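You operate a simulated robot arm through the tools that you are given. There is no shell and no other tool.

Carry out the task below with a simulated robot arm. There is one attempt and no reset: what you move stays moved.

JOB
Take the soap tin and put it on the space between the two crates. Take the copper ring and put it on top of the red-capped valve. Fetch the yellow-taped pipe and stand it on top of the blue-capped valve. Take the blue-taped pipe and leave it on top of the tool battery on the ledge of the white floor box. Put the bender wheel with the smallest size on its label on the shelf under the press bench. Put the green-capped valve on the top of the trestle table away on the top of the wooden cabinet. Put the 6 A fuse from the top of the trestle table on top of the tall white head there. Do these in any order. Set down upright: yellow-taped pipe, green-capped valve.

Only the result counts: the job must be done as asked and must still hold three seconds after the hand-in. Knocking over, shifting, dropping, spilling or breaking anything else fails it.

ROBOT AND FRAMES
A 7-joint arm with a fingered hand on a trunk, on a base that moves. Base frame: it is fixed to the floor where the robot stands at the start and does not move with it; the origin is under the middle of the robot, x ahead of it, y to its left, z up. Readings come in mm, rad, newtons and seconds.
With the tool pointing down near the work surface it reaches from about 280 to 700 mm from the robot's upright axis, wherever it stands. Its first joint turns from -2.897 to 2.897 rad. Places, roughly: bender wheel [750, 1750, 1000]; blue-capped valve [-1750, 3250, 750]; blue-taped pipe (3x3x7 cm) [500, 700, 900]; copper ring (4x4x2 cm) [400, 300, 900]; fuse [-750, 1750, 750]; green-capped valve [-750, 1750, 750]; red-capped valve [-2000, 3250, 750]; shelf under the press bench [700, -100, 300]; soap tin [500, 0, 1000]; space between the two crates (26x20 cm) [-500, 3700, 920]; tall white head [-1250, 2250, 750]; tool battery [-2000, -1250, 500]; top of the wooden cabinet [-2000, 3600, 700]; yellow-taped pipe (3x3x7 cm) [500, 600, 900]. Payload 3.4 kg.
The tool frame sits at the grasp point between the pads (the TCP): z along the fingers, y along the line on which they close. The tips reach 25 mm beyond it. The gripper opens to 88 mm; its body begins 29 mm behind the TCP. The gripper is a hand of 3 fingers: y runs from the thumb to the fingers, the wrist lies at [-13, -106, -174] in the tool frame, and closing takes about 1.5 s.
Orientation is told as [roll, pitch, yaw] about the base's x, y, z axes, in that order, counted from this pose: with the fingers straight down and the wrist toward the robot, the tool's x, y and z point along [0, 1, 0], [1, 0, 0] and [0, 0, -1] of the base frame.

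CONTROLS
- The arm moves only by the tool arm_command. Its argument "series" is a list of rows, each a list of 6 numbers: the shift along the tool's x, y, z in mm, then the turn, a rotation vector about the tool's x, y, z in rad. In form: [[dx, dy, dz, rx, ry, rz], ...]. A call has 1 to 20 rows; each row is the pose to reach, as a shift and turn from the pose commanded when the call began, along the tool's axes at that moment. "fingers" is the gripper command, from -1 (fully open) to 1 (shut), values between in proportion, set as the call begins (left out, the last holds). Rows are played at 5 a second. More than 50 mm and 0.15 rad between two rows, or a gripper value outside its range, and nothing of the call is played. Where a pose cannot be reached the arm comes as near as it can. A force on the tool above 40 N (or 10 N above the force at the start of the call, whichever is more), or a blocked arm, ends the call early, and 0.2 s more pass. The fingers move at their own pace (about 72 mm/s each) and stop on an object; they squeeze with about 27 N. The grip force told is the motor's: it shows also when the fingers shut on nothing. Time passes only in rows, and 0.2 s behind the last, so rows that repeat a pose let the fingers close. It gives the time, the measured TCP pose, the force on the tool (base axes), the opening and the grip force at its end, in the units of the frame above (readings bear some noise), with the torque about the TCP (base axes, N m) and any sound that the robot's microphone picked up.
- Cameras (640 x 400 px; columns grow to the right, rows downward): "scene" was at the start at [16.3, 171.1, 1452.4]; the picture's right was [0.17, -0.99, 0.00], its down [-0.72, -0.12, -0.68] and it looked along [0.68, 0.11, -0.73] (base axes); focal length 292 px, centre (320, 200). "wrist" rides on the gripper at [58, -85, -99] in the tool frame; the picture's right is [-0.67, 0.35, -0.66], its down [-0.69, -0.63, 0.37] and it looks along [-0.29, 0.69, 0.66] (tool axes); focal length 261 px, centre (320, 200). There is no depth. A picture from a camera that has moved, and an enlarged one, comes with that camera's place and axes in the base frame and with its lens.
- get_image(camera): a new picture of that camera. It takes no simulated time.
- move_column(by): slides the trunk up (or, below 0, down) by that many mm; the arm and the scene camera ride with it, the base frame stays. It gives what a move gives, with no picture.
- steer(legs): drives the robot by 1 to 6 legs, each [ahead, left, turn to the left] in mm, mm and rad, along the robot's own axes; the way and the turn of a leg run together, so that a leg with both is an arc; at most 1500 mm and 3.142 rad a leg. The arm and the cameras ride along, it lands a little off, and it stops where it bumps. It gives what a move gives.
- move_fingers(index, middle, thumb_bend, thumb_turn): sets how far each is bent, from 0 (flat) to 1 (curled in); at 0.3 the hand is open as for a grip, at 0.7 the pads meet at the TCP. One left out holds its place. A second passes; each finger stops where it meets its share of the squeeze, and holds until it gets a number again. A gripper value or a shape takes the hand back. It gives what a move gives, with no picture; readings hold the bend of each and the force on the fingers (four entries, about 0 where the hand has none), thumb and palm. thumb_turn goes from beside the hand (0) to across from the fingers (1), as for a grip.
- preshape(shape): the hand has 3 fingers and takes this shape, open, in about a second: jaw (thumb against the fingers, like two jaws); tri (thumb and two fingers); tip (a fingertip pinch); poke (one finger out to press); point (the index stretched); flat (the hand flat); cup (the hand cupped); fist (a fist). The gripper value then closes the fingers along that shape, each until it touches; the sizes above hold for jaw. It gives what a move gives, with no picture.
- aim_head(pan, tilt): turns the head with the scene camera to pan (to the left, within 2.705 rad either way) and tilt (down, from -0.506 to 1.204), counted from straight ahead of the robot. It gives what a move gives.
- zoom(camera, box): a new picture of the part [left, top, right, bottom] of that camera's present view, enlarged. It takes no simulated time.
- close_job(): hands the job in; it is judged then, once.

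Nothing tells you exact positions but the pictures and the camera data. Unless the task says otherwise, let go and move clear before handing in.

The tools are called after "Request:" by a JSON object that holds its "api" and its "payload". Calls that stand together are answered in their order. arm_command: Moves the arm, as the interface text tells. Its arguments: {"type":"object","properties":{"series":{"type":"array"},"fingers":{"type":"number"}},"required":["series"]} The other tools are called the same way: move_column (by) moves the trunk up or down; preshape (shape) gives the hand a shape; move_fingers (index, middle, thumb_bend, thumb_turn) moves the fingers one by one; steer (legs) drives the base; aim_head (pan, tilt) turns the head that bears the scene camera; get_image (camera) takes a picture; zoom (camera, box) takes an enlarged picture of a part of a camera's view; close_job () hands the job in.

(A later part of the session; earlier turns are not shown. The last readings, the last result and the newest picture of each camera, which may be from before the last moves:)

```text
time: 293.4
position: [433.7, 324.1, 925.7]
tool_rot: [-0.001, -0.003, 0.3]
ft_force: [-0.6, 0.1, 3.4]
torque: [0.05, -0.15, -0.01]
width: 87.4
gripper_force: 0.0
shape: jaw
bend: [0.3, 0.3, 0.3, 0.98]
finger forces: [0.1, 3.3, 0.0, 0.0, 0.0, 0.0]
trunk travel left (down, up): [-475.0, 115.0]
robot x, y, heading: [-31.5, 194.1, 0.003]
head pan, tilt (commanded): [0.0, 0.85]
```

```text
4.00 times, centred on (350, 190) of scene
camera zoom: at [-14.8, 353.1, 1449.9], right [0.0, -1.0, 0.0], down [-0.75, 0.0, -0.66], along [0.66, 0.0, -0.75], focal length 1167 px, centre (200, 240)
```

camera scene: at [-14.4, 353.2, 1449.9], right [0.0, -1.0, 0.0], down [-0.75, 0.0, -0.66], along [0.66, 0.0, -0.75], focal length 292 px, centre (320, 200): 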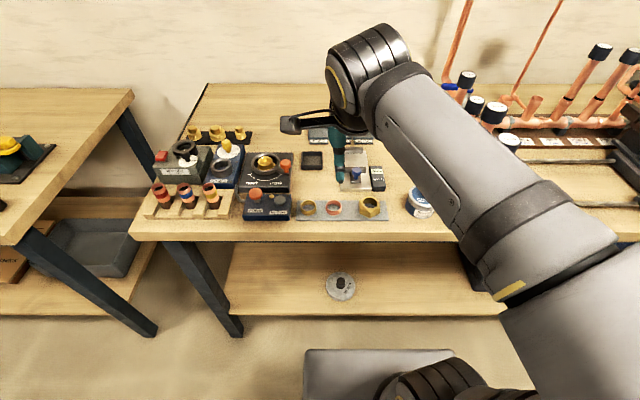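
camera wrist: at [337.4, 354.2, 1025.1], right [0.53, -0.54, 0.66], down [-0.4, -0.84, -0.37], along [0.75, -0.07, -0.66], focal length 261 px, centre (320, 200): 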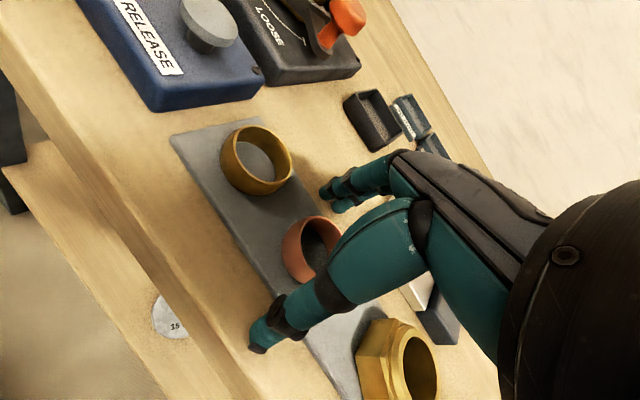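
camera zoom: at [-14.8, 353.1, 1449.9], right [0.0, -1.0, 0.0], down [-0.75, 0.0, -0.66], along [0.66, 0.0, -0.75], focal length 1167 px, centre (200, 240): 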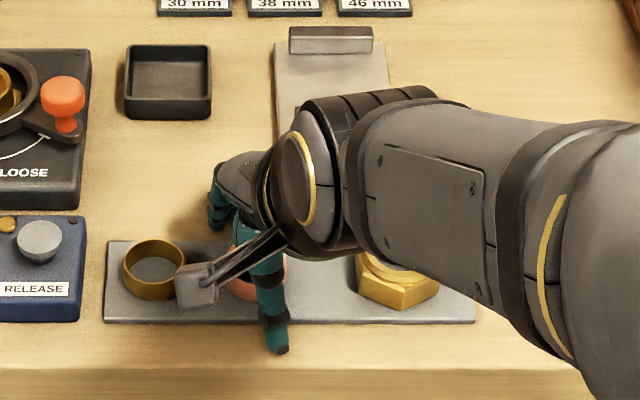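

Request:
{"api": "zoom", "payload": {"camera": "wrist", "box": [230, 130, 450, 300]}}

Request:
{"api": "zoom", "payload": {"camera": "scene", "box": [310, 170, 370, 230]}}

```text
2.35 times, centred on (340, 215) of wrist
camera zoom: at [337.4, 354.2, 1025.1], right [0.53, -0.54, 0.66], down [-0.4, -0.84, -0.37], along [0.75, -0.07, -0.66], focal length 613 px, centre (273, 165)
```

zoom: 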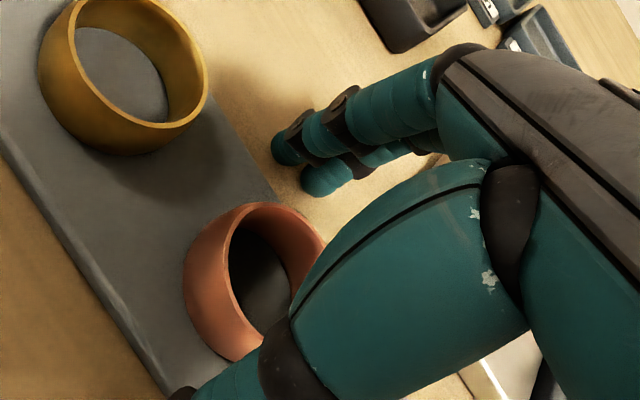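

```text
6.67 times, centred on (340, 200) of scene
camera zoom: at [-14.8, 353.1, 1449.9], right [0.0, -1.0, 0.0], down [-0.75, 0.0, -0.66], along [0.66, 0.0, -0.75], focal length 1945 px, centre (187, 200)
```

zoom: 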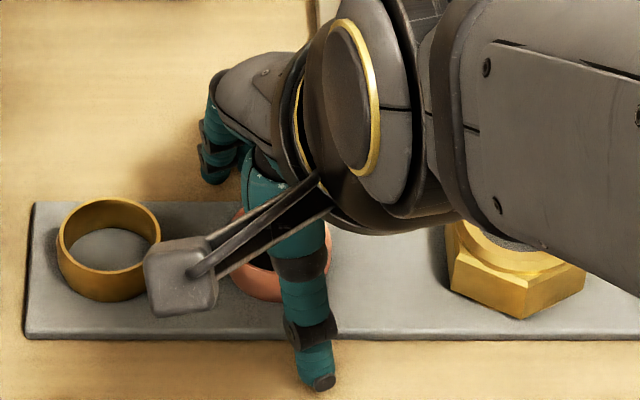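

Request:
{"api": "arm_command", "payload": {"series": [[0, 0, -4, 0, 0, 0], [0, 0, -8, 0, 0, 0], [0, 0, -8, 0, 0, 0]]}}

Request:
{"api": "arm_command", "payload": {"series": [[0, 0, 0, 0, 0, 0], [0, 0, 0, 0, 0, 0], [0, 0, 0, 0, 0, 0], [0, 0, 0, 0, 0, 0], [0, 0, 0, 0, 0, 0], [0, 0, 0, 0, 0, 0], [0, 0, 0, 0, 0, 0], [0, 0, 0, 0, 0, 0]], "fingers": 1}}

Request:
{"api": "zoom", "payload": {"camera": "wrist", "box": [230, 130, 450, 300]}}

```text
time: 294.2
position: [436.6, 323.7, 932.5]
tool_rot: [0.0, 0.0, 0.299]
ft_force: [-0.1, -0.2, -0.4]
torque: [-0.03, 0.02, 0.04]
width: 87.6
gripper_force: 0.1
shape: jaw
bend: [0.3, 0.3, 0.3, 0.98]
finger forces: [0.1, 0.0, 0.1, 0.0, 0.0, 0.1]
trunk travel left (down, up): [-475.0, 115.0]
robot x, y, heading: [-32.9, 192.1, 0.001]
head pan, tilt (commanded): [0.0, 0.85]
```

```text
time: 296.0
position: [435.6, 324.2, 932.9]
tool_rot: [0.0, 0.001, 0.3]
ft_force: [0.1, 0.3, 0.0]
torque: [0.0, 0.0, 0.01]
width: 29.5
gripper_force: 27.2
shape: jaw
bend: [0.74, 0.52, 0.74, 1.0]
finger forces: [16.1, 7.8, 0.1, 0.0, 24.0, 0.0]
trunk travel left (down, up): [-475.0, 115.0]
robot x, y, heading: [-30.0, 195.0, 0.003]
head pan, tilt (commanded): [0.0, 0.85]
```

```text
2.35 times, centred on (340, 215) of wrist
camera zoom: at [338.0, 353.6, 1033.3], right [0.53, -0.54, 0.66], down [-0.4, -0.84, -0.37], along [0.75, -0.07, -0.66], focal length 613 px, centre (273, 165)
```

zoom: 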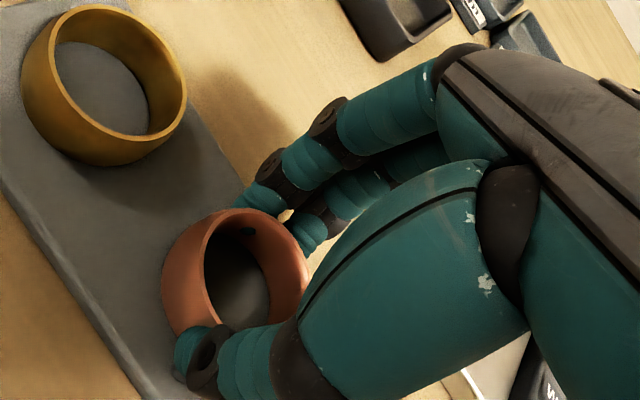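

The ring is gripped. Lifting and checking.

Request:
{"api": "arm_command", "payload": {"series": [[0, 0, -5, 0, 0, 0], [0, 0, -15, 0, 0, 0], [0, 0, -40, 0, 0, 0], [0, 0, -80, 0, 0, 0], [0, 0, -120, 0, 0, 0], [0, 0, -160, 0, 0, 0], [0, 0, -200, 0, 0, 0], [0, 0, -200, 0, 0, 0]]}}

Request:
{"api": "zoom", "payload": {"camera": "wrist", "box": [230, 130, 450, 300]}}

Request:
{"api": "get_image", "payload": {"camera": "scene"}}

```text
time: 297.8
position: [433.0, 323.0, 1134.1]
tool_rot: [-0.001, 0.0, 0.301]
ft_force: [0.2, 0.7, -0.1]
torque: [0.04, 0.01, -0.01]
width: 29.5
gripper_force: 26.7
shape: jaw
bend: [0.74, 0.52, 0.74, 1.0]
finger forces: [16.4, 8.0, 0.0, 0.0, 23.9, 0.1]
trunk travel left (down, up): [-475.0, 115.0]
robot x, y, heading: [-27.8, 195.3, 0.003]
head pan, tilt (commanded): [0.0, 0.85]
```

```text
2.35 times, centred on (340, 215) of wrist
camera zoom: at [337.2, 353.5, 1234.4], right [0.53, -0.54, 0.66], down [-0.4, -0.84, -0.37], along [0.75, -0.07, -0.66], focal length 613 px, centre (273, 165)
```

zoom: 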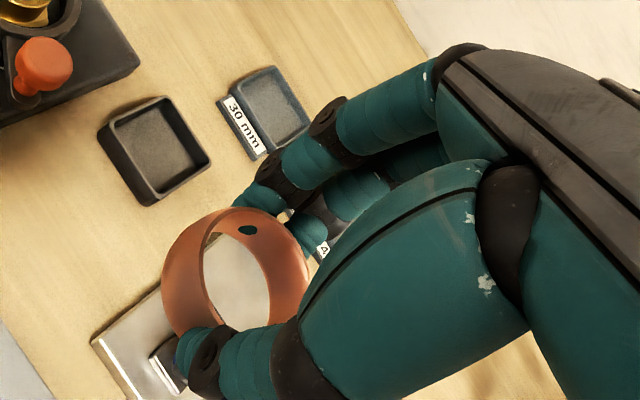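

```text
taken
camera scene: at [-14.4, 353.2, 1449.8], right [0.0, -1.0, 0.0], down [-0.75, 0.0, -0.66], along [0.66, 0.0, -0.75], focal length 292 px, centre (320, 200)
```

scene: 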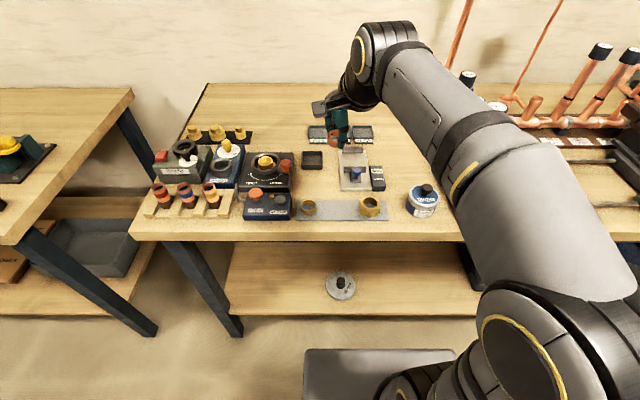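

Request:
{"api": "arm_command", "payload": {"series": [[0, -25, 0, 0, 0, 0.1], [0, -50, 0, 0, 0, 0.2], [0, -75, 0, 0, 0, 0.3], [0, -75, 0, 0, 0, 0.3]]}}

```text
time: 298.8
position: [364.4, 300.1, 1134.9]
tool_rot: [0.001, 0.001, -0.002]
ft_force: [-0.6, -1.6, -0.2]
torque: [0.03, 0.01, 0.0]
width: 29.5
gripper_force: 26.7
shape: jaw
bend: [0.74, 0.52, 0.74, 1.0]
finger forces: [16.4, 8.0, 0.1, 0.0, 24.0, 0.1]
trunk travel left (down, up): [-475.0, 115.0]
robot x, y, heading: [-28.3, 196.9, 0.004]
head pan, tilt (commanded): [0.0, 0.85]
```

Request:
{"api": "steer", "payload": {"legs": [[-260, 0, 0], [0, 0, 1.5668], [1350, 0, 0], [1340, 0, 0]]}}

```text
time: 317.2
position: [-451.1, 3280.5, 1134.7]
tool_rot: [0.002, -0.001, 1.598]
ft_force: [0.7, -0.8, -0.2]
torque: [-0.01, 0.05, 0.0]
width: 29.2
gripper_force: 27.4
shape: jaw
bend: [0.74, 0.52, 0.74, 1.0]
finger forces: [16.3, 8.1, 0.0, 0.0, 23.7, 0.1]
trunk travel left (down, up): [-475.0, 115.0]
robot x, y, heading: [-336.1, 2889.6, 1.6]
head pan, tilt (commanded): [0.0, 0.85]
```

Request:
{"api": "steer", "payload": {"legs": [[0, 1350, -0.028]]}}

Request:
{"api": "get_image", "payload": {"camera": "scene"}}

```text
time: 324.0
position: [-1787.2, 3262.2, 1134.9]
tool_rot: [-0.001, 0.001, 1.57]
ft_force: [-0.2, -0.5, 0.4]
torque: [-0.02, -0.06, 0.02]
width: 28.9
gripper_force: 27.3
shape: jaw
bend: [0.74, 0.52, 0.74, 1.0]
finger forces: [16.3, 8.0, 0.1, 0.1, 23.8, 0.0]
trunk travel left (down, up): [-475.0, 115.0]
robot x, y, heading: [-1678.8, 2869.5, 1.57]
head pan, tilt (commanded): [0.0, 0.85]
```

```text
taken
camera scene: at [-1842.1, 2887.5, 1449.8], right [1.0, 0.0, 0.0], down [0.0, -0.75, -0.66], along [0.0, 0.66, -0.75], focal length 292 px, centre (320, 200)
```

scene: 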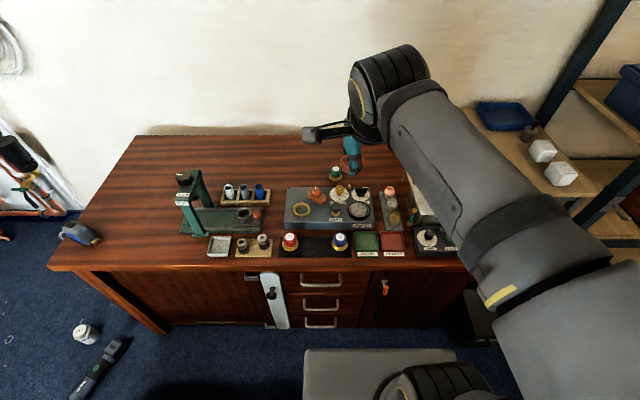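

The green valve is still standing. I'll move in, lower the trunk a little and bring the ring above the red-capped valve.

Request:
{"api": "steer", "payload": {"legs": [[80, 0, 0]]}}

Request:
{"api": "move_column", "payload": {"by": -120}}

Request:
{"api": "get_image", "payload": {"camera": "wrist"}}

Request:
{"api": "zoom", "payload": {"camera": "scene", "box": [200, 130, 420, 290]}}

```text
time: 325.0
position: [-1786.1, 3345.2, 1136.5]
tool_rot: [0.0, 0.001, 1.57]
ft_force: [-0.4, 0.9, -0.2]
torque: [-0.04, -0.03, -0.01]
width: 28.9
gripper_force: 27.2
shape: jaw
bend: [0.74, 0.52, 0.74, 1.0]
finger forces: [16.3, 8.0, 0.1, 0.1, 23.7, 0.0]
trunk travel left (down, up): [-475.0, 115.0]
robot x, y, heading: [-1683.5, 2951.1, 1.576]
head pan, tilt (commanded): [0.0, 0.85]
```

```text
time: 326.5
position: [-1786.7, 3342.9, 1015.3]
tool_rot: [0.0, 0.001, 1.57]
ft_force: [-0.7, -0.5, 0.0]
torque: [0.0, 0.04, 0.01]
width: 29.2
gripper_force: 26.5
shape: jaw
bend: [0.74, 0.52, 0.74, 1.0]
finger forces: [16.3, 8.0, 0.0, 0.0, 23.7, 0.0]
trunk travel left (down, up): [-355.0, 235.0]
robot x, y, heading: [-1680.7, 2948.2, 1.571]
head pan, tilt (commanded): [0.0, 0.85]
```

```text
taken
camera wrist: at [-1843.6, 3258.3, 1114.8], right [0.67, 0.35, 0.66], down [0.69, -0.63, -0.37], along [0.29, 0.69, -0.66], focal length 261 px, centre (320, 200)
```

wrist: 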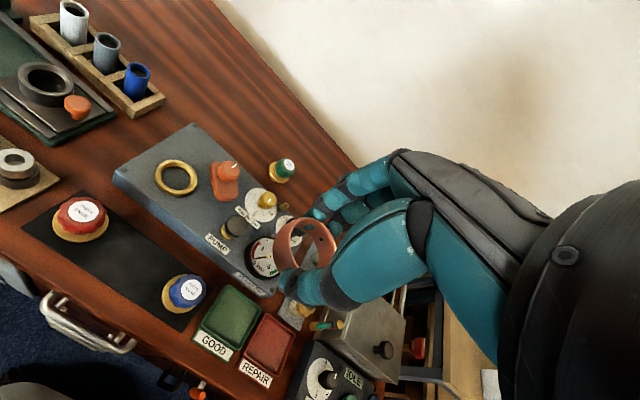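

```text
2.50 times, centred on (310, 210) of scene
camera zoom: at [-1842.1, 2967.7, 1329.9], right [1.0, 0.0, 0.0], down [0.0, -0.75, -0.66], along [0.0, 0.66, -0.75], focal length 730 px, centre (345, 175)
```

zoom: 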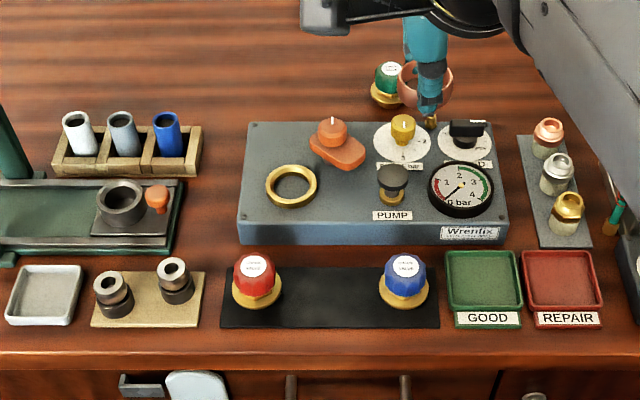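

Request:
{"api": "zoom", "payload": {"camera": "wrist", "box": [250, 190, 370, 320]}}

```text
3.08 times, centred on (310, 255) of wrist
camera zoom: at [-1843.6, 3258.3, 1114.8], right [0.67, 0.35, 0.66], down [0.69, -0.63, -0.37], along [0.29, 0.69, -0.66], focal length 802 px, centre (351, 31)
```

zoom: 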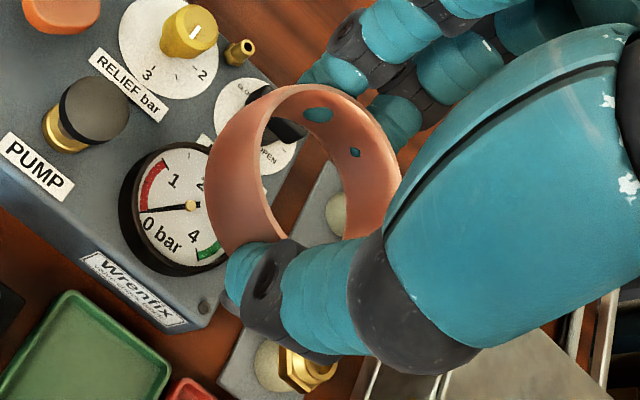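

Request:
{"api": "arm_command", "payload": {"series": [[36, 3, 0, 0, 0, 0], [72, 6, 0, 0, 0, 0], [108, 9, 0, 0, 0, 0], [142.8, 11.4, 0, 0, 0, 0], [142.8, 11.4, 45, 0, 0, 0], [142.8, 11.4, 90, 0, 0, 0], [142.8, 11.4, 135, 0, 0, 0], [142.8, 11.4, 165, 0, 0, 0], [142.8, 11.4, 165, 0, 0, 0]]}}

Request:
{"api": "get_image", "payload": {"camera": "wrist"}}

Request:
{"api": "get_image", "payload": {"camera": "scene"}}

```text
time: 328.5
position: [-1930.2, 3354.7, 850.3]
tool_rot: [0.002, 0.001, 1.571]
ft_force: [-0.2, 0.5, -0.7]
torque: [-0.02, -0.01, -0.02]
width: 29.0
gripper_force: 27.2
shape: jaw
bend: [0.74, 0.53, 0.74, 1.0]
finger forces: [16.3, 7.9, 0.1, 0.1, 23.6, 0.0]
trunk travel left (down, up): [-355.0, 235.0]
robot x, y, heading: [-1683.5, 2949.0, 1.575]
head pan, tilt (commanded): [0.0, 0.85]
```

```text
taken
camera wrist: at [-1985.3, 3269.2, 949.8], right [0.67, 0.35, 0.66], down [0.69, -0.63, -0.37], along [0.29, 0.69, -0.66], focal length 261 px, centre (320, 200)
```

wrist: 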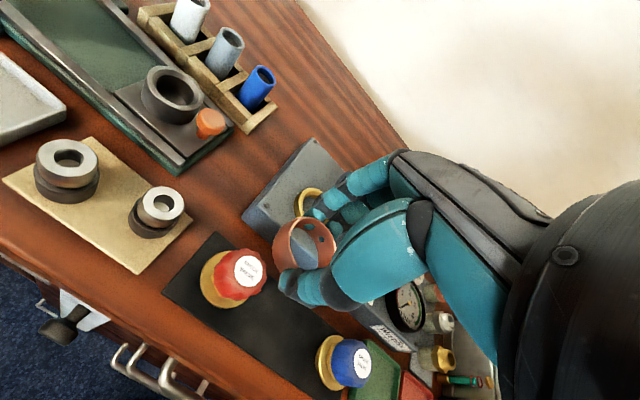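

```text
taken
camera scene: at [-1842.2, 2967.8, 1329.8], right [1.0, 0.0, 0.0], down [0.0, -0.75, -0.66], along [0.0, 0.66, -0.75], focal length 292 px, centre (320, 200)
```

scene: 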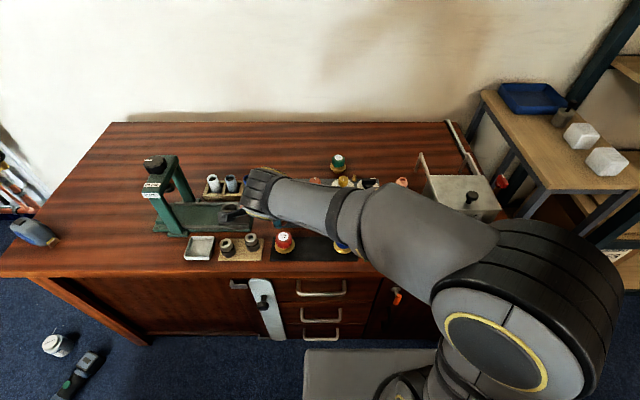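

The ring is aligned over the red cap within ~1 mm. Descend.

Request:
{"api": "arm_command", "payload": {"series": [[0.5, 1, 15, 0, 0, 0], [0.5, 1, 30, 0, 0, 0], [0.5, 1, 40, 0, 0, 0], [0.5, 1, 40, 0, 0, 0]]}}

Request:
{"api": "zoom", "payload": {"camera": "wrist", "box": [200, 160, 440, 340]}}

```text
time: 329.5
position: [-1930.8, 3355.3, 809.3]
tool_rot: [0.0, 0.001, 1.572]
ft_force: [0.5, 0.2, -1.1]
torque: [-0.02, 0.01, 0.05]
width: 29.1
gripper_force: 26.9
shape: jaw
bend: [0.74, 0.53, 0.74, 1.0]
finger forces: [16.4, 7.9, 0.0, 0.0, 23.7, 0.0]
trunk travel left (down, up): [-355.0, 235.0]
robot x, y, heading: [-1677.2, 2949.3, 1.572]
head pan, tilt (commanded): [0.0, 0.85]
```

```text
2.22 times, centred on (320, 250) of wrist
camera zoom: at [-1987.0, 3270.1, 909.7], right [0.67, 0.35, 0.66], down [0.69, -0.63, -0.37], along [0.29, 0.69, -0.66], focal length 579 px, centre (320, 89)
```

zoom: 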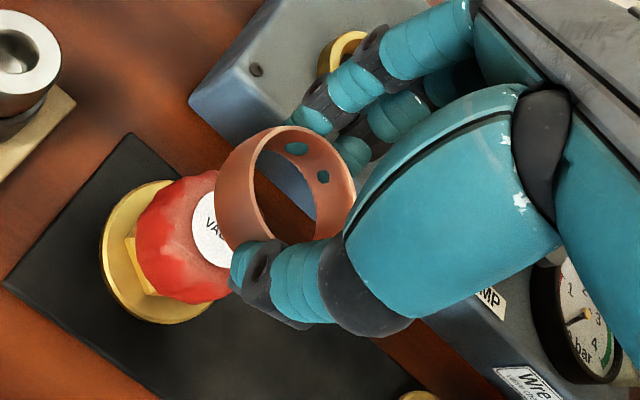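

Request:
{"api": "arm_command", "payload": {"series": [[0, 0, 3, 0, 0, 0], [0, 0, 6, 0, 0, 0], [0, 0, 9, 0, 0, 0], [0, 0, 9, 0, 0, 0]]}}

Request:
{"api": "arm_command", "payload": {"series": [[0, 0, 2, 0, 0, 0], [0, 0, 4, 0, 0, 0], [0, 0, 4, 0, 0, 0]]}}

Request:
{"api": "zoom", "payload": {"camera": "wrist", "box": [200, 160, 440, 340]}}

```text
time: 330.5
position: [-1929.5, 3356.3, 800.7]
tool_rot: [0.001, 0.0, 1.571]
ft_force: [-0.7, -0.3, 0.1]
torque: [0.0, -0.02, 0.01]
width: 28.8
gripper_force: 26.4
shape: jaw
bend: [0.74, 0.53, 0.74, 1.0]
finger forces: [16.4, 7.8, 0.0, 0.0, 23.6, 0.0]
trunk travel left (down, up): [-355.0, 235.0]
robot x, y, heading: [-1682.3, 2954.8, 1.574]
head pan, tilt (commanded): [0.0, 0.85]
```

```text
time: 331.3
position: [-1930.0, 3355.7, 796.8]
tool_rot: [-0.001, 0.0, 1.572]
ft_force: [0.0, -0.6, 0.2]
torque: [0.02, -0.01, -0.02]
width: 28.8
gripper_force: 27.5
shape: jaw
bend: [0.74, 0.53, 0.74, 1.0]
finger forces: [16.4, 7.7, 0.1, 0.0, 23.5, 0.1]
trunk travel left (down, up): [-355.0, 235.0]
robot x, y, heading: [-1679.4, 2951.0, 1.571]
head pan, tilt (commanded): [0.0, 0.85]
```

```text
2.22 times, centred on (320, 250) of wrist
camera zoom: at [-1986.7, 3270.6, 897.0], right [0.67, 0.35, 0.66], down [0.69, -0.63, -0.37], along [0.29, 0.69, -0.66], focal length 579 px, centre (320, 89)
```

zoom: 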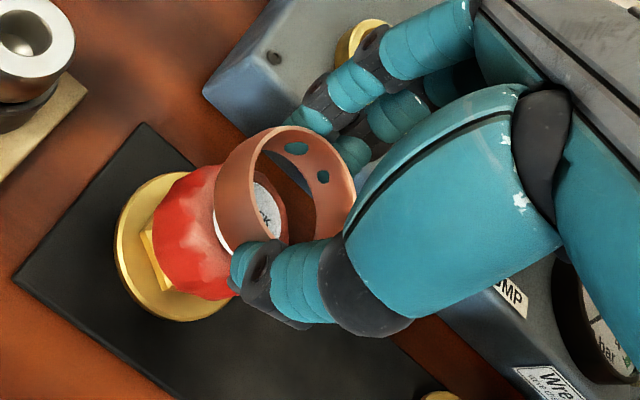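

Request:
{"api": "arm_command", "payload": {"series": [[1.2, 0.5, 1.5, 0, 0, 0], [1.2, 0.5, 3, 0, 0, 0], [1.2, 0.5, 3, 0, 0, 0]]}}

Request:
{"api": "arm_command", "payload": {"series": [[0, 0, 1.5, 0, 0, 0], [0, 0, 2, 0, 0, 0], [0, 0, 2, 0, 0, 0]]}}

```text
time: 332.1
position: [-1931.8, 3357.2, 793.4]
tool_rot: [0.001, 0.001, 1.57]
ft_force: [0.1, 0.3, -0.1]
torque: [0.0, 0.01, 0.0]
width: 28.7
gripper_force: 26.9
shape: jaw
bend: [0.74, 0.53, 0.74, 1.0]
finger forces: [16.4, 7.8, 0.0, 0.0, 23.6, 0.1]
trunk travel left (down, up): [-355.0, 235.0]
robot x, y, heading: [-1681.8, 2950.0, 1.573]
head pan, tilt (commanded): [0.0, 0.85]
```

```text
time: 332.9
position: [-1931.3, 3355.6, 793.4]
tool_rot: [0.0, 0.0, 1.573]
ft_force: [0.4, -0.3, 0.6]
torque: [0.01, -0.02, 0.02]
width: 29.0
gripper_force: 26.7
shape: jaw
bend: [0.74, 0.53, 0.74, 1.0]
finger forces: [16.4, 7.8, 0.1, 0.0, 23.6, 0.0]
trunk travel left (down, up): [-355.0, 235.0]
robot x, y, heading: [-1687.4, 2948.9, 1.576]
head pan, tilt (commanded): [0.0, 0.85]
```

Request:
{"api": "arm_command", "payload": {"series": [[0, 0, 1.5, 0, 0, 0], [0, 0, 2, 0, 0, 0], [0, 0, 2, 0, 0, 0]]}}

Request:
{"api": "arm_command", "payload": {"series": [[0, 0, 1.5, 0, 0, 0], [0, 0, 2, 0, 0, 0], [0, 0, 2, 0, 0, 0]]}}

Request:
{"api": "zoom", "payload": {"camera": "wrist", "box": [200, 160, 440, 340]}}

```text
time: 333.7
position: [-1931.1, 3356.8, 788.9]
tool_rot: [0.002, 0.0, 1.569]
ft_force: [-0.7, -0.5, -0.2]
torque: [-0.01, 0.01, 0.0]
width: 29.0
gripper_force: 26.9
shape: jaw
bend: [0.74, 0.53, 0.74, 1.0]
finger forces: [16.4, 7.8, 0.0, 0.0, 23.6, 0.0]
trunk travel left (down, up): [-355.0, 235.0]
robot x, y, heading: [-1679.4, 2948.6, 1.574]
head pan, tilt (commanded): [0.0, 0.85]
```

```text
time: 334.5
position: [-1931.5, 3356.0, 787.4]
tool_rot: [0.001, -0.001, 1.572]
ft_force: [0.5, -0.5, 0.0]
torque: [0.0, -0.04, -0.03]
width: 29.0
gripper_force: 26.6
shape: jaw
bend: [0.74, 0.53, 0.74, 1.0]
finger forces: [16.4, 7.8, 0.0, 0.1, 23.6, 0.0]
trunk travel left (down, up): [-355.0, 235.0]
robot x, y, heading: [-1680.0, 2947.8, 1.571]
head pan, tilt (commanded): [0.0, 0.85]
```

```text
2.22 times, centred on (320, 250) of wrist
camera zoom: at [-1987.8, 3271.1, 887.4], right [0.67, 0.35, 0.66], down [0.69, -0.63, -0.37], along [0.29, 0.69, -0.66], focal length 579 px, centre (320, 89)
```

zoom: 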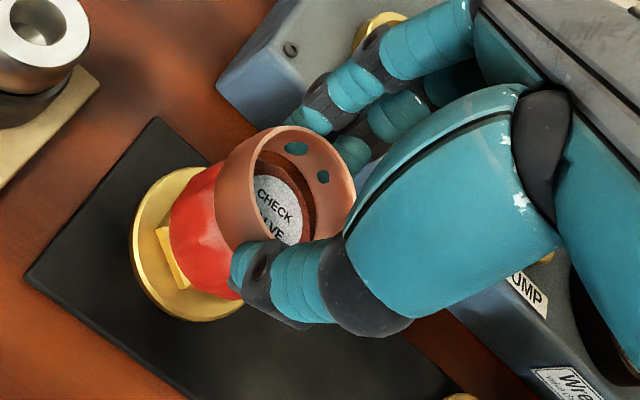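

Request:
{"api": "arm_command", "payload": {"series": [[0, 0, 1, 0, 0, 0], [0, 0, 2, 0, 0, 0], [0, 0, 2, 0, 0, 0]]}}

Request:
{"api": "arm_command", "payload": {"series": [[0, 0, 1, 0, 0, 0], [0, 0, 2, 0, 0, 0], [0, 0, 2, 0, 0, 0]]}}

Request:
{"api": "zoom", "payload": {"camera": "wrist", "box": [200, 160, 440, 340]}}

```text
time: 335.3
position: [-1931.1, 3357.4, 785.6]
tool_rot: [0.001, 0.001, 1.57]
ft_force: [0.1, 0.0, 0.1]
torque: [0.01, 0.05, -0.01]
width: 29.1
gripper_force: 27.0
shape: jaw
bend: [0.74, 0.53, 0.74, 1.0]
finger forces: [16.4, 7.8, 0.1, 0.0, 23.5, 0.1]
trunk travel left (down, up): [-355.0, 235.0]
robot x, y, heading: [-1684.9, 2952.2, 1.574]
head pan, tilt (commanded): [0.0, 0.85]
```

```text
time: 336.1
position: [-1932.1, 3355.9, 784.7]
tool_rot: [-0.001, 0.001, 1.57]
ft_force: [0.5, 0.1, 0.9]
torque: [-0.02, -0.01, -0.01]
width: 29.1
gripper_force: 26.7
shape: jaw
bend: [0.74, 0.53, 0.74, 1.0]
finger forces: [16.5, 7.9, 0.0, 0.0, 23.6, 0.1]
trunk travel left (down, up): [-355.0, 235.0]
robot x, y, heading: [-1681.0, 2950.2, 1.57]
head pan, tilt (commanded): [0.0, 0.85]
```

```text
2.22 times, centred on (320, 250) of wrist
camera zoom: at [-1988.2, 3271.5, 883.7], right [0.67, 0.35, 0.66], down [0.69, -0.63, -0.37], along [0.29, 0.69, -0.66], focal length 579 px, centre (320, 89)
```

zoom: 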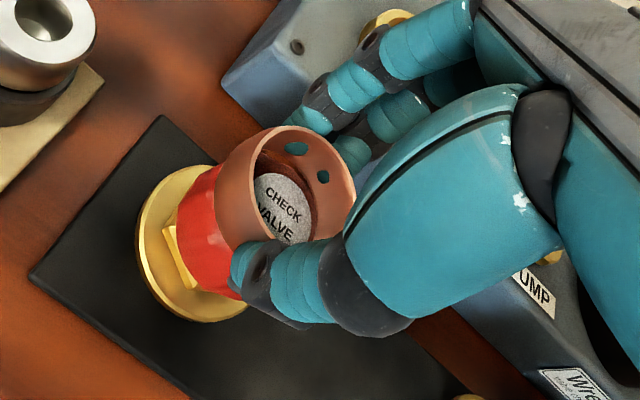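

Request:
{"api": "arm_command", "payload": {"series": [[0, 0, 1, 0, 0, 0], [0, 0, 2, 0, 0, 0], [0, 0, 2, 0, 0, 0]]}}

Request:
{"api": "arm_command", "payload": {"series": [[0, 0, 1, 0, 0, 0], [0, 0, 2, 0, 0, 0], [0, 0, 2, 0, 0, 0]]}}

Request:
{"api": "zoom", "payload": {"camera": "wrist", "box": [200, 160, 440, 340]}}

```text
time: 336.9
position: [-1932.2, 3356.1, 782.4]
tool_rot: [0.0, -0.002, 1.568]
ft_force: [-0.8, 0.2, 0.8]
torque: [0.02, -0.02, 0.04]
width: 28.8
gripper_force: 26.9
shape: jaw
bend: [0.74, 0.53, 0.74, 1.0]
finger forces: [16.5, 7.9, 0.0, 0.0, 23.8, 0.1]
trunk travel left (down, up): [-355.0, 235.0]
robot x, y, heading: [-1680.8, 2948.8, 1.569]
head pan, tilt (commanded): [0.0, 0.85]
```

```text
time: 337.7
position: [-1932.5, 3357.0, 780.9]
tool_rot: [0.0, -0.003, 1.571]
ft_force: [1.3, 0.8, 10.9]
torque: [0.08, -0.04, -0.02]
width: 29.5
gripper_force: 27.2
shape: jaw
bend: [0.74, 0.53, 0.74, 1.0]
finger forces: [17.0, 9.5, 0.0, 0.0, 25.3, 0.0]
trunk travel left (down, up): [-355.0, 235.0]
robot x, y, heading: [-1681.9, 2951.3, 1.575]
head pan, tilt (commanded): [0.0, 0.85]
```

```text
2.22 times, centred on (320, 250) of wrist
camera zoom: at [-1988.3, 3271.4, 880.9], right [0.67, 0.35, 0.66], down [0.68, -0.63, -0.37], along [0.28, 0.7, -0.66], focal length 579 px, centre (320, 89)
```

zoom: 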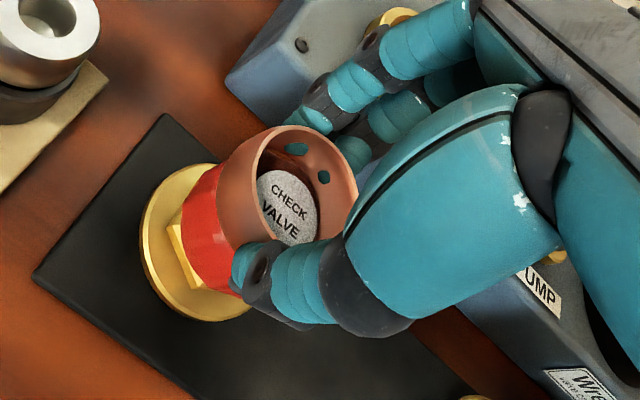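

The ring is seated on the red cap (contact 11 N, label centred inside). Relieving slightly and releasing.

Request:
{"api": "arm_command", "payload": {"series": [[0, 0, -1, 0, 0, 0], [0, 0, -1, 0, 0, 0]]}}

Request:
{"api": "arm_command", "payload": {"series": [[0, 0, 0, 0, 0, 0], [0, 0, 0, 0, 0, 0], [0, 0, 0, 0, 0, 0], [0, 0, 0, 0, 0, 0], [0, 0, 0, 0, 0, 0], [0, 0, 0, 0, 0, 0]], "fingers": -0.6}}

Request:
{"api": "zoom", "payload": {"camera": "wrist", "box": [200, 160, 440, 340]}}

```text
time: 338.3
position: [-1931.6, 3358.0, 781.8]
tool_rot: [0.0, -0.001, 1.57]
ft_force: [0.8, 0.5, 8.2]
torque: [0.07, 0.01, -0.01]
width: 29.5
gripper_force: 27.6
shape: jaw
bend: [0.74, 0.53, 0.74, 1.0]
finger forces: [17.1, 9.1, 0.1, 0.0, 25.4, 0.0]
trunk travel left (down, up): [-355.0, 235.0]
robot x, y, heading: [-1680.7, 2946.6, 1.571]
head pan, tilt (commanded): [0.0, 0.85]
```

```text
time: 339.7
position: [-1931.4, 3357.0, 781.0]
tool_rot: [-0.002, 0.001, 1.57]
ft_force: [0.7, 0.0, -0.8]
torque: [0.02, -0.01, 0.0]
width: 70.2
gripper_force: 0.0
shape: jaw
bend: [0.27, 0.34, 0.49, 0.99]
finger forces: [0.0, 0.1, 0.0, 0.1, 0.1, 0.1]
trunk travel left (down, up): [-355.0, 235.0]
robot x, y, heading: [-1682.7, 2946.4, 1.573]
head pan, tilt (commanded): [0.0, 0.85]
```

```text
2.22 times, centred on (320, 250) of wrist
camera zoom: at [-1988.6, 3272.0, 880.9], right [0.67, 0.35, 0.66], down [0.69, -0.63, -0.37], along [0.29, 0.69, -0.66], focal length 579 px, centre (320, 89)
```

zoom: 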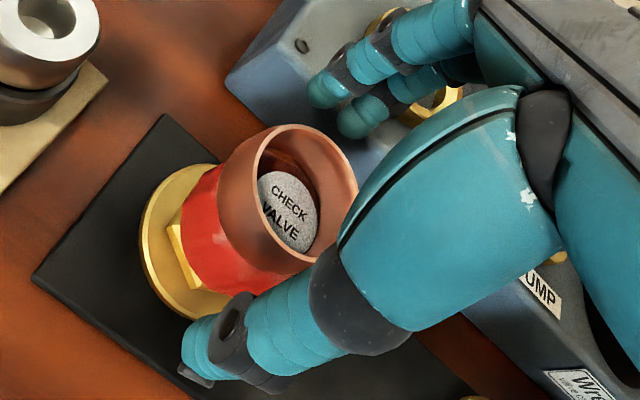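

Request:
{"api": "arm_command", "payload": {"series": [[0, 0, -5, 0, 0, 0], [0, 0, -15, 0, 0, 0], [0, 0, -35, 0, 0, 0], [0, 0, -70, 0, 0, 0], [0, 0, -110, 0, 0, 0], [0, 0, -150, 0, 0, 0], [0, 0, -190, 0, 0, 0], [0, 0, -230, 0, 0, 0]]}}

Request:
{"api": "get_image", "payload": {"camera": "wrist"}}

Request:
{"api": "get_image", "payload": {"camera": "scene"}}

```text
time: 341.5
position: [-1931.0, 3356.8, 1010.3]
tool_rot: [0.0, 0.0, 1.571]
ft_force: [-0.3, 0.3, -0.2]
torque: [0.0, 0.01, 0.02]
width: 70.1
gripper_force: 0.0
shape: jaw
bend: [0.27, 0.34, 0.49, 0.99]
finger forces: [0.0, 0.0, 0.0, 0.0, 0.0, 0.1]
trunk travel left (down, up): [-355.0, 235.0]
robot x, y, heading: [-1682.6, 2951.6, 1.574]
head pan, tilt (commanded): [0.0, 0.85]
```

```text
taken
camera wrist: at [-1988.0, 3271.7, 1110.6], right [0.67, 0.35, 0.66], down [0.69, -0.63, -0.37], along [0.29, 0.69, -0.66], focal length 261 px, centre (320, 200)
```

wrist: 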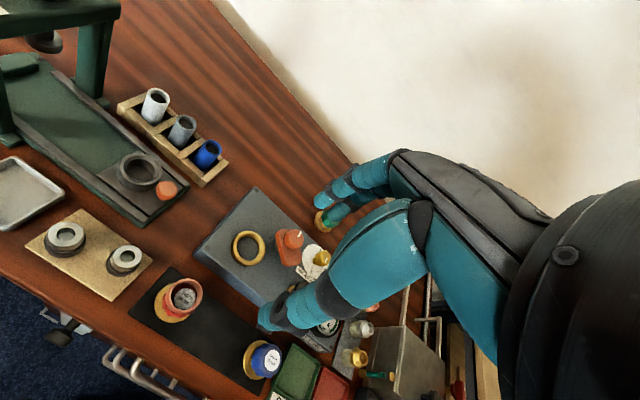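

```text
taken
camera scene: at [-1842.2, 2967.8, 1329.8], right [1.0, 0.0, 0.0], down [0.0, -0.75, -0.66], along [0.0, 0.66, -0.75], focal length 292 px, centre (320, 200)
```

scene: 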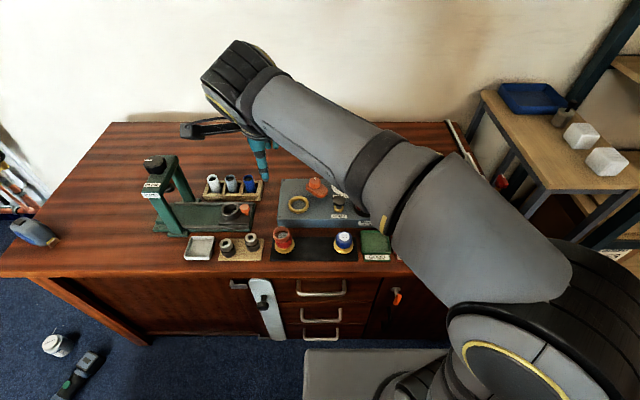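

Ring placed. Now retract and drive back to the press bench for the yellow-taped pipe.

Request:
{"api": "arm_command", "payload": {"series": [[-40, -10, 0, 0, 0, 0], [-80, -20, 0, 0, 0, 0], [-120, -25, 0, 0, 0, 0], [-140, -30, 0, 0, 0, 0], [-140, -30, 0, 0, 0, 0]], "fingers": -1}}

Request:
{"api": "move_column", "payload": {"by": 120}}

```text
time: 342.7
position: [-1791.9, 3325.2, 1009.8]
tool_rot: [0.0, 0.002, 1.571]
ft_force: [0.3, -0.4, -0.1]
torque: [-0.02, 0.0, 0.0]
width: 87.6
gripper_force: 0.0
shape: jaw
bend: [0.3, 0.3, 0.3, 0.98]
finger forces: [0.0, 0.1, 0.1, 0.0, 0.0, 0.0]
trunk travel left (down, up): [-355.0, 235.0]
robot x, y, heading: [-1682.1, 2951.9, 1.573]
head pan, tilt (commanded): [0.0, 0.85]
```

```text
time: 344.2
position: [-1791.8, 3326.7, 1128.7]
tool_rot: [0.0, 0.0, 1.57]
ft_force: [-0.1, -0.4, -0.5]
torque: [0.01, 0.0, 0.01]
width: 87.4
gripper_force: 0.0
shape: jaw
bend: [0.3, 0.3, 0.3, 0.98]
finger forces: [0.0, 0.1, 0.0, 0.0, 0.0, 0.0]
trunk travel left (down, up): [-475.0, 115.0]
robot x, y, heading: [-1680.6, 2948.0, 1.573]
head pan, tilt (commanded): [0.0, 0.85]
```

Request:
{"api": "steer", "payload": {"legs": [[-60, 0, 0], [0, -1390, 0], [-1200, 0, 0], [-1200, 0, 0], [0, 0, -1.573]]}}

Request:
{"api": "aim_head", "payload": {"pan": 0.1, "tilt": 0.75}}

Request:
{"api": "get_image", "payload": {"camera": "scene"}}

```text
time: 367.1
position: [94.7, 557.5, 1128.9]
tool_rot: [0.0, 0.0, 0.005]
ft_force: [-0.1, -0.2, 0.7]
torque: [-0.02, -0.01, -0.01]
width: 87.6
gripper_force: 0.0
shape: jaw
bend: [0.3, 0.3, 0.3, 0.98]
finger forces: [0.0, 0.0, 0.0, 0.1, 0.0, 0.0]
trunk travel left (down, up): [-475.0, 115.0]
robot x, y, heading: [-282.5, 443.2, 0.007]
head pan, tilt (commanded): [0.0, 0.85]
```

```text
time: 367.8
position: [94.8, 556.9, 1129.0]
tool_rot: [0.0, 0.0, 0.006]
ft_force: [0.1, 0.7, -0.1]
torque: [0.0, 0.01, 0.01]
width: 87.6
gripper_force: 0.0
shape: jaw
bend: [0.3, 0.3, 0.3, 0.98]
finger forces: [0.0, 0.0, 0.0, 0.1, 0.1, 0.1]
trunk travel left (down, up): [-475.0, 115.0]
robot x, y, heading: [-281.8, 445.4, 0.004]
head pan, tilt (commanded): [0.099, 0.75]
```

```text
taken
camera scene: at [-262.5, 610.9, 1457.8], right [0.11, -0.99, 0.0], down [-0.68, -0.07, -0.73], along [0.73, 0.08, -0.68], focal length 292 px, centre (320, 200)
```

scene: 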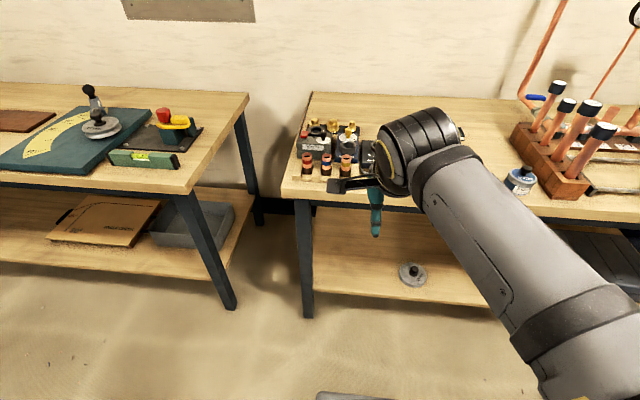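

Request:
{"api": "steer", "payload": {"legs": [[255, 30, 0]]}}

Request:
{"api": "aim_head", "payload": {"pan": 0.0, "tilt": 0.85}}

Request:
{"api": "get_image", "payload": {"camera": "scene"}}

Request:
{"api": "get_image", "payload": {"camera": "wrist"}}

```text
time: 369.6
position: [350.0, 589.5, 1127.9]
tool_rot: [0.001, -0.001, 0.003]
ft_force: [0.3, 0.2, 0.0]
torque: [0.0, -0.01, 0.04]
width: 87.4
gripper_force: 0.1
shape: jaw
bend: [0.3, 0.3, 0.3, 0.98]
finger forces: [0.0, 0.0, 0.0, 0.0, 0.1, 0.0]
trunk travel left (down, up): [-475.0, 115.0]
robot x, y, heading: [-25.3, 478.1, 0.003]
head pan, tilt (commanded): [0.099, 0.75]
```

```text
time: 370.3
position: [349.4, 589.1, 1129.0]
tool_rot: [-0.001, 0.0, 0.003]
ft_force: [-0.6, -0.1, -0.6]
torque: [0.01, -0.01, 0.0]
width: 87.6
gripper_force: 0.0
shape: jaw
bend: [0.3, 0.3, 0.3, 0.98]
finger forces: [0.0, 0.1, 0.0, 0.0, 0.0, 0.1]
trunk travel left (down, up): [-475.0, 115.0]
robot x, y, heading: [-26.8, 481.0, 0.008]
head pan, tilt (commanded): [0.0, 0.85]
```

```text
taken
camera scene: at [-11.3, 635.1, 1449.9], right [0.01, -1.0, 0.0], down [-0.75, -0.01, -0.66], along [0.66, 0.0, -0.75], focal length 292 px, centre (320, 200)
```

scene: 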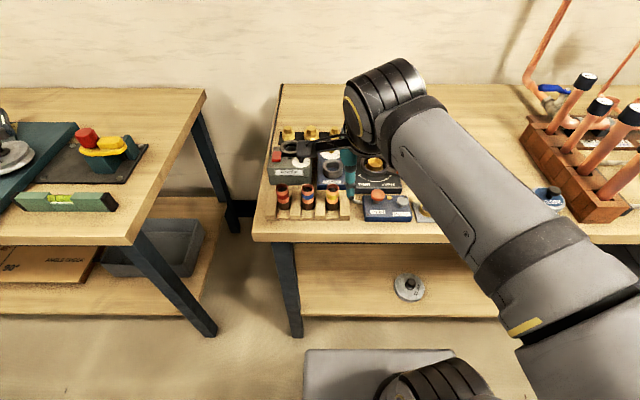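

```text
taken
camera wrist: at [265.9, 647.0, 1228.7], right [0.35, -0.67, 0.66], down [-0.63, -0.69, -0.37], along [0.7, -0.28, -0.66], focal length 261 px, centre (320, 200)
```

wrist: 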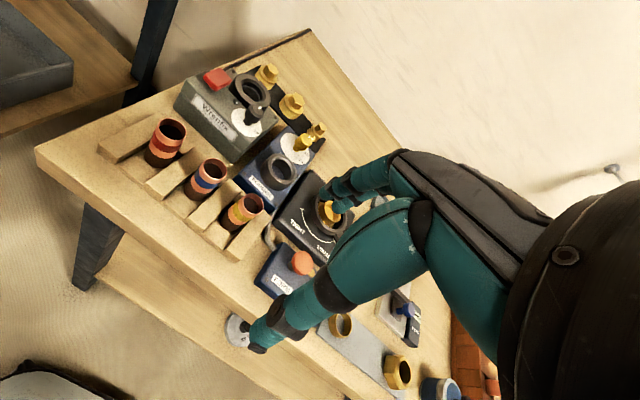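

Request:
{"api": "zoom", "payload": {"camera": "scene", "box": [255, 140, 415, 240]}}

Request:
{"api": "zoom", "payload": {"camera": "wrist", "box": [110, 90, 310, 280]}}

```text
4.00 times, centred on (335, 190) of scene
camera zoom: at [-11.3, 635.1, 1449.9], right [0.01, -1.0, 0.0], down [-0.75, -0.01, -0.66], along [0.66, 0.0, -0.75], focal length 1167 px, centre (260, 240)
```

zoom: 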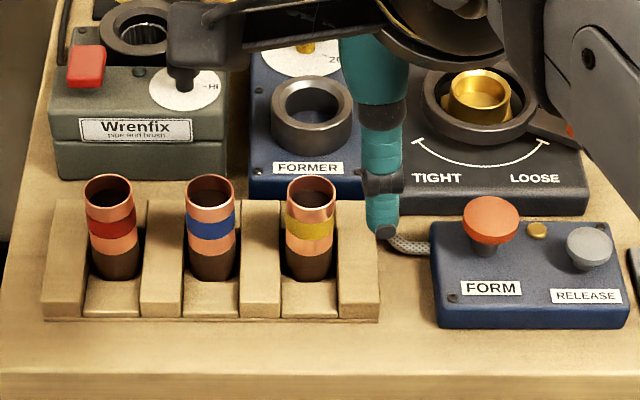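

```text
2.11 times, centred on (210, 185) of wrist
camera zoom: at [265.9, 647.0, 1228.7], right [0.35, -0.67, 0.66], down [-0.63, -0.69, -0.37], along [0.7, -0.28, -0.66], focal length 549 px, centre (552, 232)
```

zoom: 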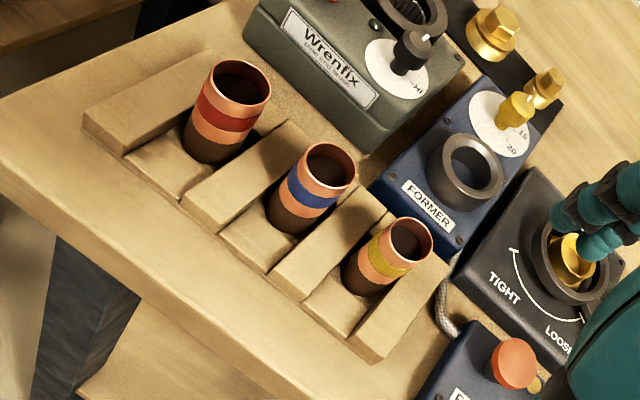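

The yellow-taped pipe stands at about (450, 608.5) with its top at z≈970; the blue one at (452, 667). I'll go above the yellow pipe.

Request:
{"api": "arm_command", "payload": {"series": [[8, 34, 30, 0, 0, 0], [16, 68, 60, 0, 0, 0], [22, 100, 90, 0, 0, 0], [22, 100, 115, 0, 0, 0], [22, 100, 115, 0, 0, 0]]}}

Request:
{"api": "get_image", "payload": {"camera": "wrist"}}

Request:
{"api": "zoom", "payload": {"camera": "scene", "box": [255, 140, 415, 240]}}

```text
time: 371.5
position: [451.0, 611.3, 1012.1]
tool_rot: [0.0, -0.002, 0.004]
ft_force: [-0.3, 0.9, 0.3]
torque: [0.02, 0.03, 0.01]
width: 87.7
gripper_force: 0.1
shape: jaw
bend: [0.3, 0.3, 0.3, 0.98]
finger forces: [0.1, 0.0, 0.1, 0.0, 0.0, 0.1]
trunk travel left (down, up): [-475.0, 115.0]
robot x, y, heading: [-29.3, 476.9, 0.01]
head pan, tilt (commanded): [0.0, 0.85]
```

```text
taken
camera wrist: at [366.8, 668.7, 1112.4], right [0.35, -0.67, 0.66], down [-0.63, -0.69, -0.37], along [0.7, -0.28, -0.66], focal length 261 px, centre (320, 200)
```

wrist: 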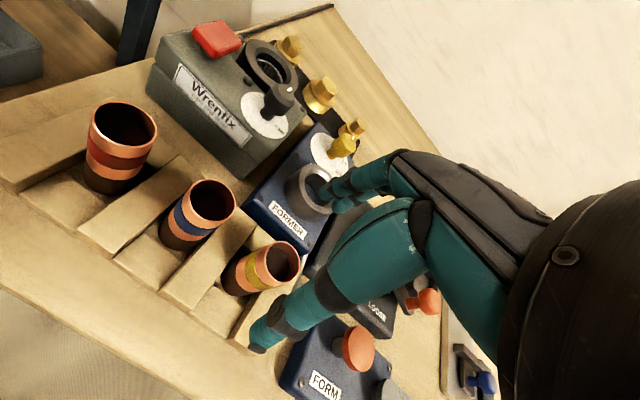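

```text
4.00 times, centred on (335, 190) of scene
camera zoom: at [-11.4, 635.1, 1449.8], right [0.01, -1.0, 0.0], down [-0.75, -0.01, -0.66], along [0.66, 0.0, -0.75], focal length 1167 px, centre (260, 240)
```

zoom: 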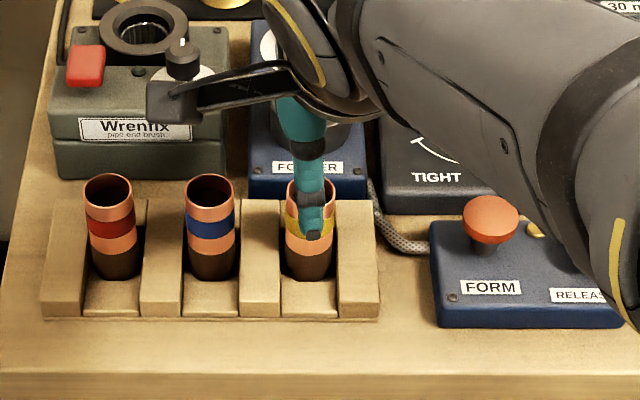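

Request:
{"api": "arm_command", "payload": {"series": [[2, -1, 15, 0, 0, 0], [2, -1, 30, 0, 0, 0], [2, -1, 42, 0, 0, 0], [2, -1, 51, 0, 0, 0], [2, -1, 51, 0, 0, 0]]}}

Request:
{"api": "zoom", "payload": {"camera": "wrist", "box": [180, 130, 440, 360]}}

```text
time: 372.7
position: [449.3, 613.9, 963.5]
tool_rot: [0.001, 0.0, 0.004]
ft_force: [0.4, -0.3, -0.6]
torque: [0.05, 0.02, 0.04]
width: 87.9
gripper_force: 0.1
shape: jaw
bend: [0.3, 0.3, 0.3, 0.98]
finger forces: [0.0, 0.0, 0.0, 0.1, 0.0, 0.0]
trunk travel left (down, up): [-475.0, 115.0]
robot x, y, heading: [-28.3, 475.9, 0.005]
head pan, tilt (commanded): [0.0, 0.85]
```

```text
1.74 times, centred on (310, 245) of wrist
camera zoom: at [365.3, 671.8, 1062.8], right [0.35, -0.67, 0.66], down [-0.63, -0.69, -0.37], along [0.7, -0.28, -0.66], focal length 453 px, centre (337, 122)
```

zoom: 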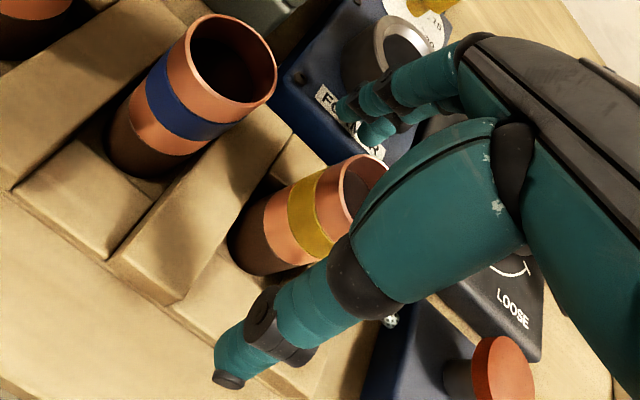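

Request:
{"api": "arm_command", "payload": {"series": [[0, 0, 0, 0, 0, 0], [0, 0, 0, 0, 0, 0], [0, 0, 0, 0, 0, 0], [0, 0, 0, 0, 0, 0], [0, 0, 0, 0, 0, 0], [0, 0, 0, 0, 0, 0], [0, 0, 0, 0, 0, 0], [0, 0, 0, 0, 0, 0]], "fingers": 1}}

Request:
{"api": "zoom", "payload": {"camera": "wrist", "box": [180, 130, 440, 360]}}

```text
time: 374.5
position: [450.2, 614.2, 962.1]
tool_rot: [0.0, 0.0, 0.005]
ft_force: [-0.6, -0.7, 0.7]
torque: [-0.01, 0.02, 0.01]
width: 19.4
gripper_force: 27.4
shape: jaw
bend: [0.73, 0.56, 0.75, 1.0]
finger forces: [14.3, 9.1, 0.0, 0.0, 23.2, 0.0]
trunk travel left (down, up): [-475.0, 115.0]
robot x, y, heading: [-22.4, 478.0, 0.012]
head pan, tilt (commanded): [0.0, 0.85]
```

```text
1.74 times, centred on (310, 245) of wrist
camera zoom: at [365.3, 671.8, 1062.9], right [0.35, -0.67, 0.66], down [-0.63, -0.69, -0.37], along [0.7, -0.28, -0.66], focal length 453 px, centre (337, 122)
```

zoom: 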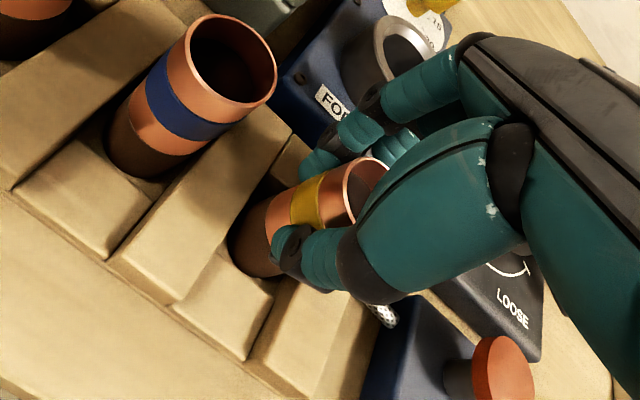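

The yellow-taped pipe is gripped. Lifting straight up.

Request:
{"api": "arm_command", "payload": {"series": [[0, 0, -5, 0, 0, 0], [0, 0, -15, 0, 0, 0], [0, 0, -35, 0, 0, 0], [0, 0, -70, 0, 0, 0], [0, 0, -110, 0, 0, 0], [0, 0, -150, 0, 0, 0], [0, 0, -180, 0, 0, 0], [0, 0, -180, 0, 0, 0]]}}

Request:
{"api": "zoom", "payload": {"camera": "wrist", "box": [180, 130, 440, 360]}}

Request:
{"api": "get_image", "payload": {"camera": "scene"}}

```text
time: 376.3
position: [449.0, 614.6, 1140.5]
tool_rot: [-0.001, 0.0, 0.007]
ft_force: [0.0, -0.4, -0.3]
torque: [0.01, 0.04, -0.03]
width: 18.9
gripper_force: 26.5
shape: jaw
bend: [0.73, 0.56, 0.75, 1.0]
finger forces: [11.6, 10.7, 0.0, 0.0, 19.3, 0.0]
trunk travel left (down, up): [-475.0, 115.0]
robot x, y, heading: [-29.3, 480.1, 0.006]
head pan, tilt (commanded): [0.0, 0.85]
```

```text
1.74 times, centred on (310, 245) of wrist
camera zoom: at [364.8, 672.5, 1241.6], right [0.35, -0.67, 0.66], down [-0.63, -0.69, -0.37], along [0.7, -0.28, -0.66], focal length 453 px, centre (337, 122)
```

zoom: 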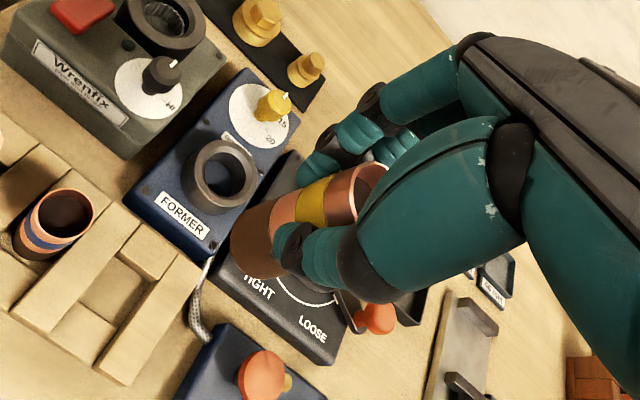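

```text
taken
camera scene: at [-11.2, 635.1, 1449.8], right [0.01, -1.0, 0.0], down [-0.75, -0.01, -0.66], along [0.66, 0.0, -0.75], focal length 292 px, centre (320, 200)
```

scene: 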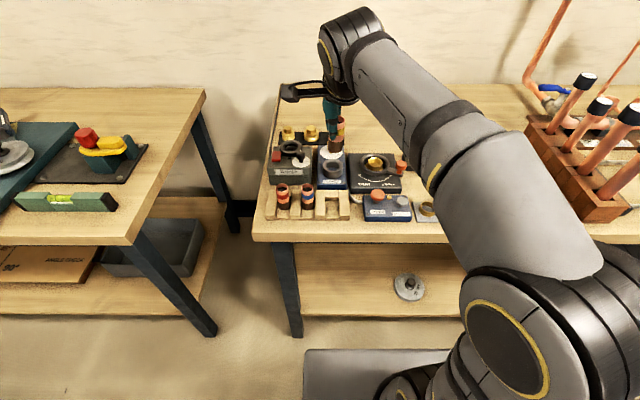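

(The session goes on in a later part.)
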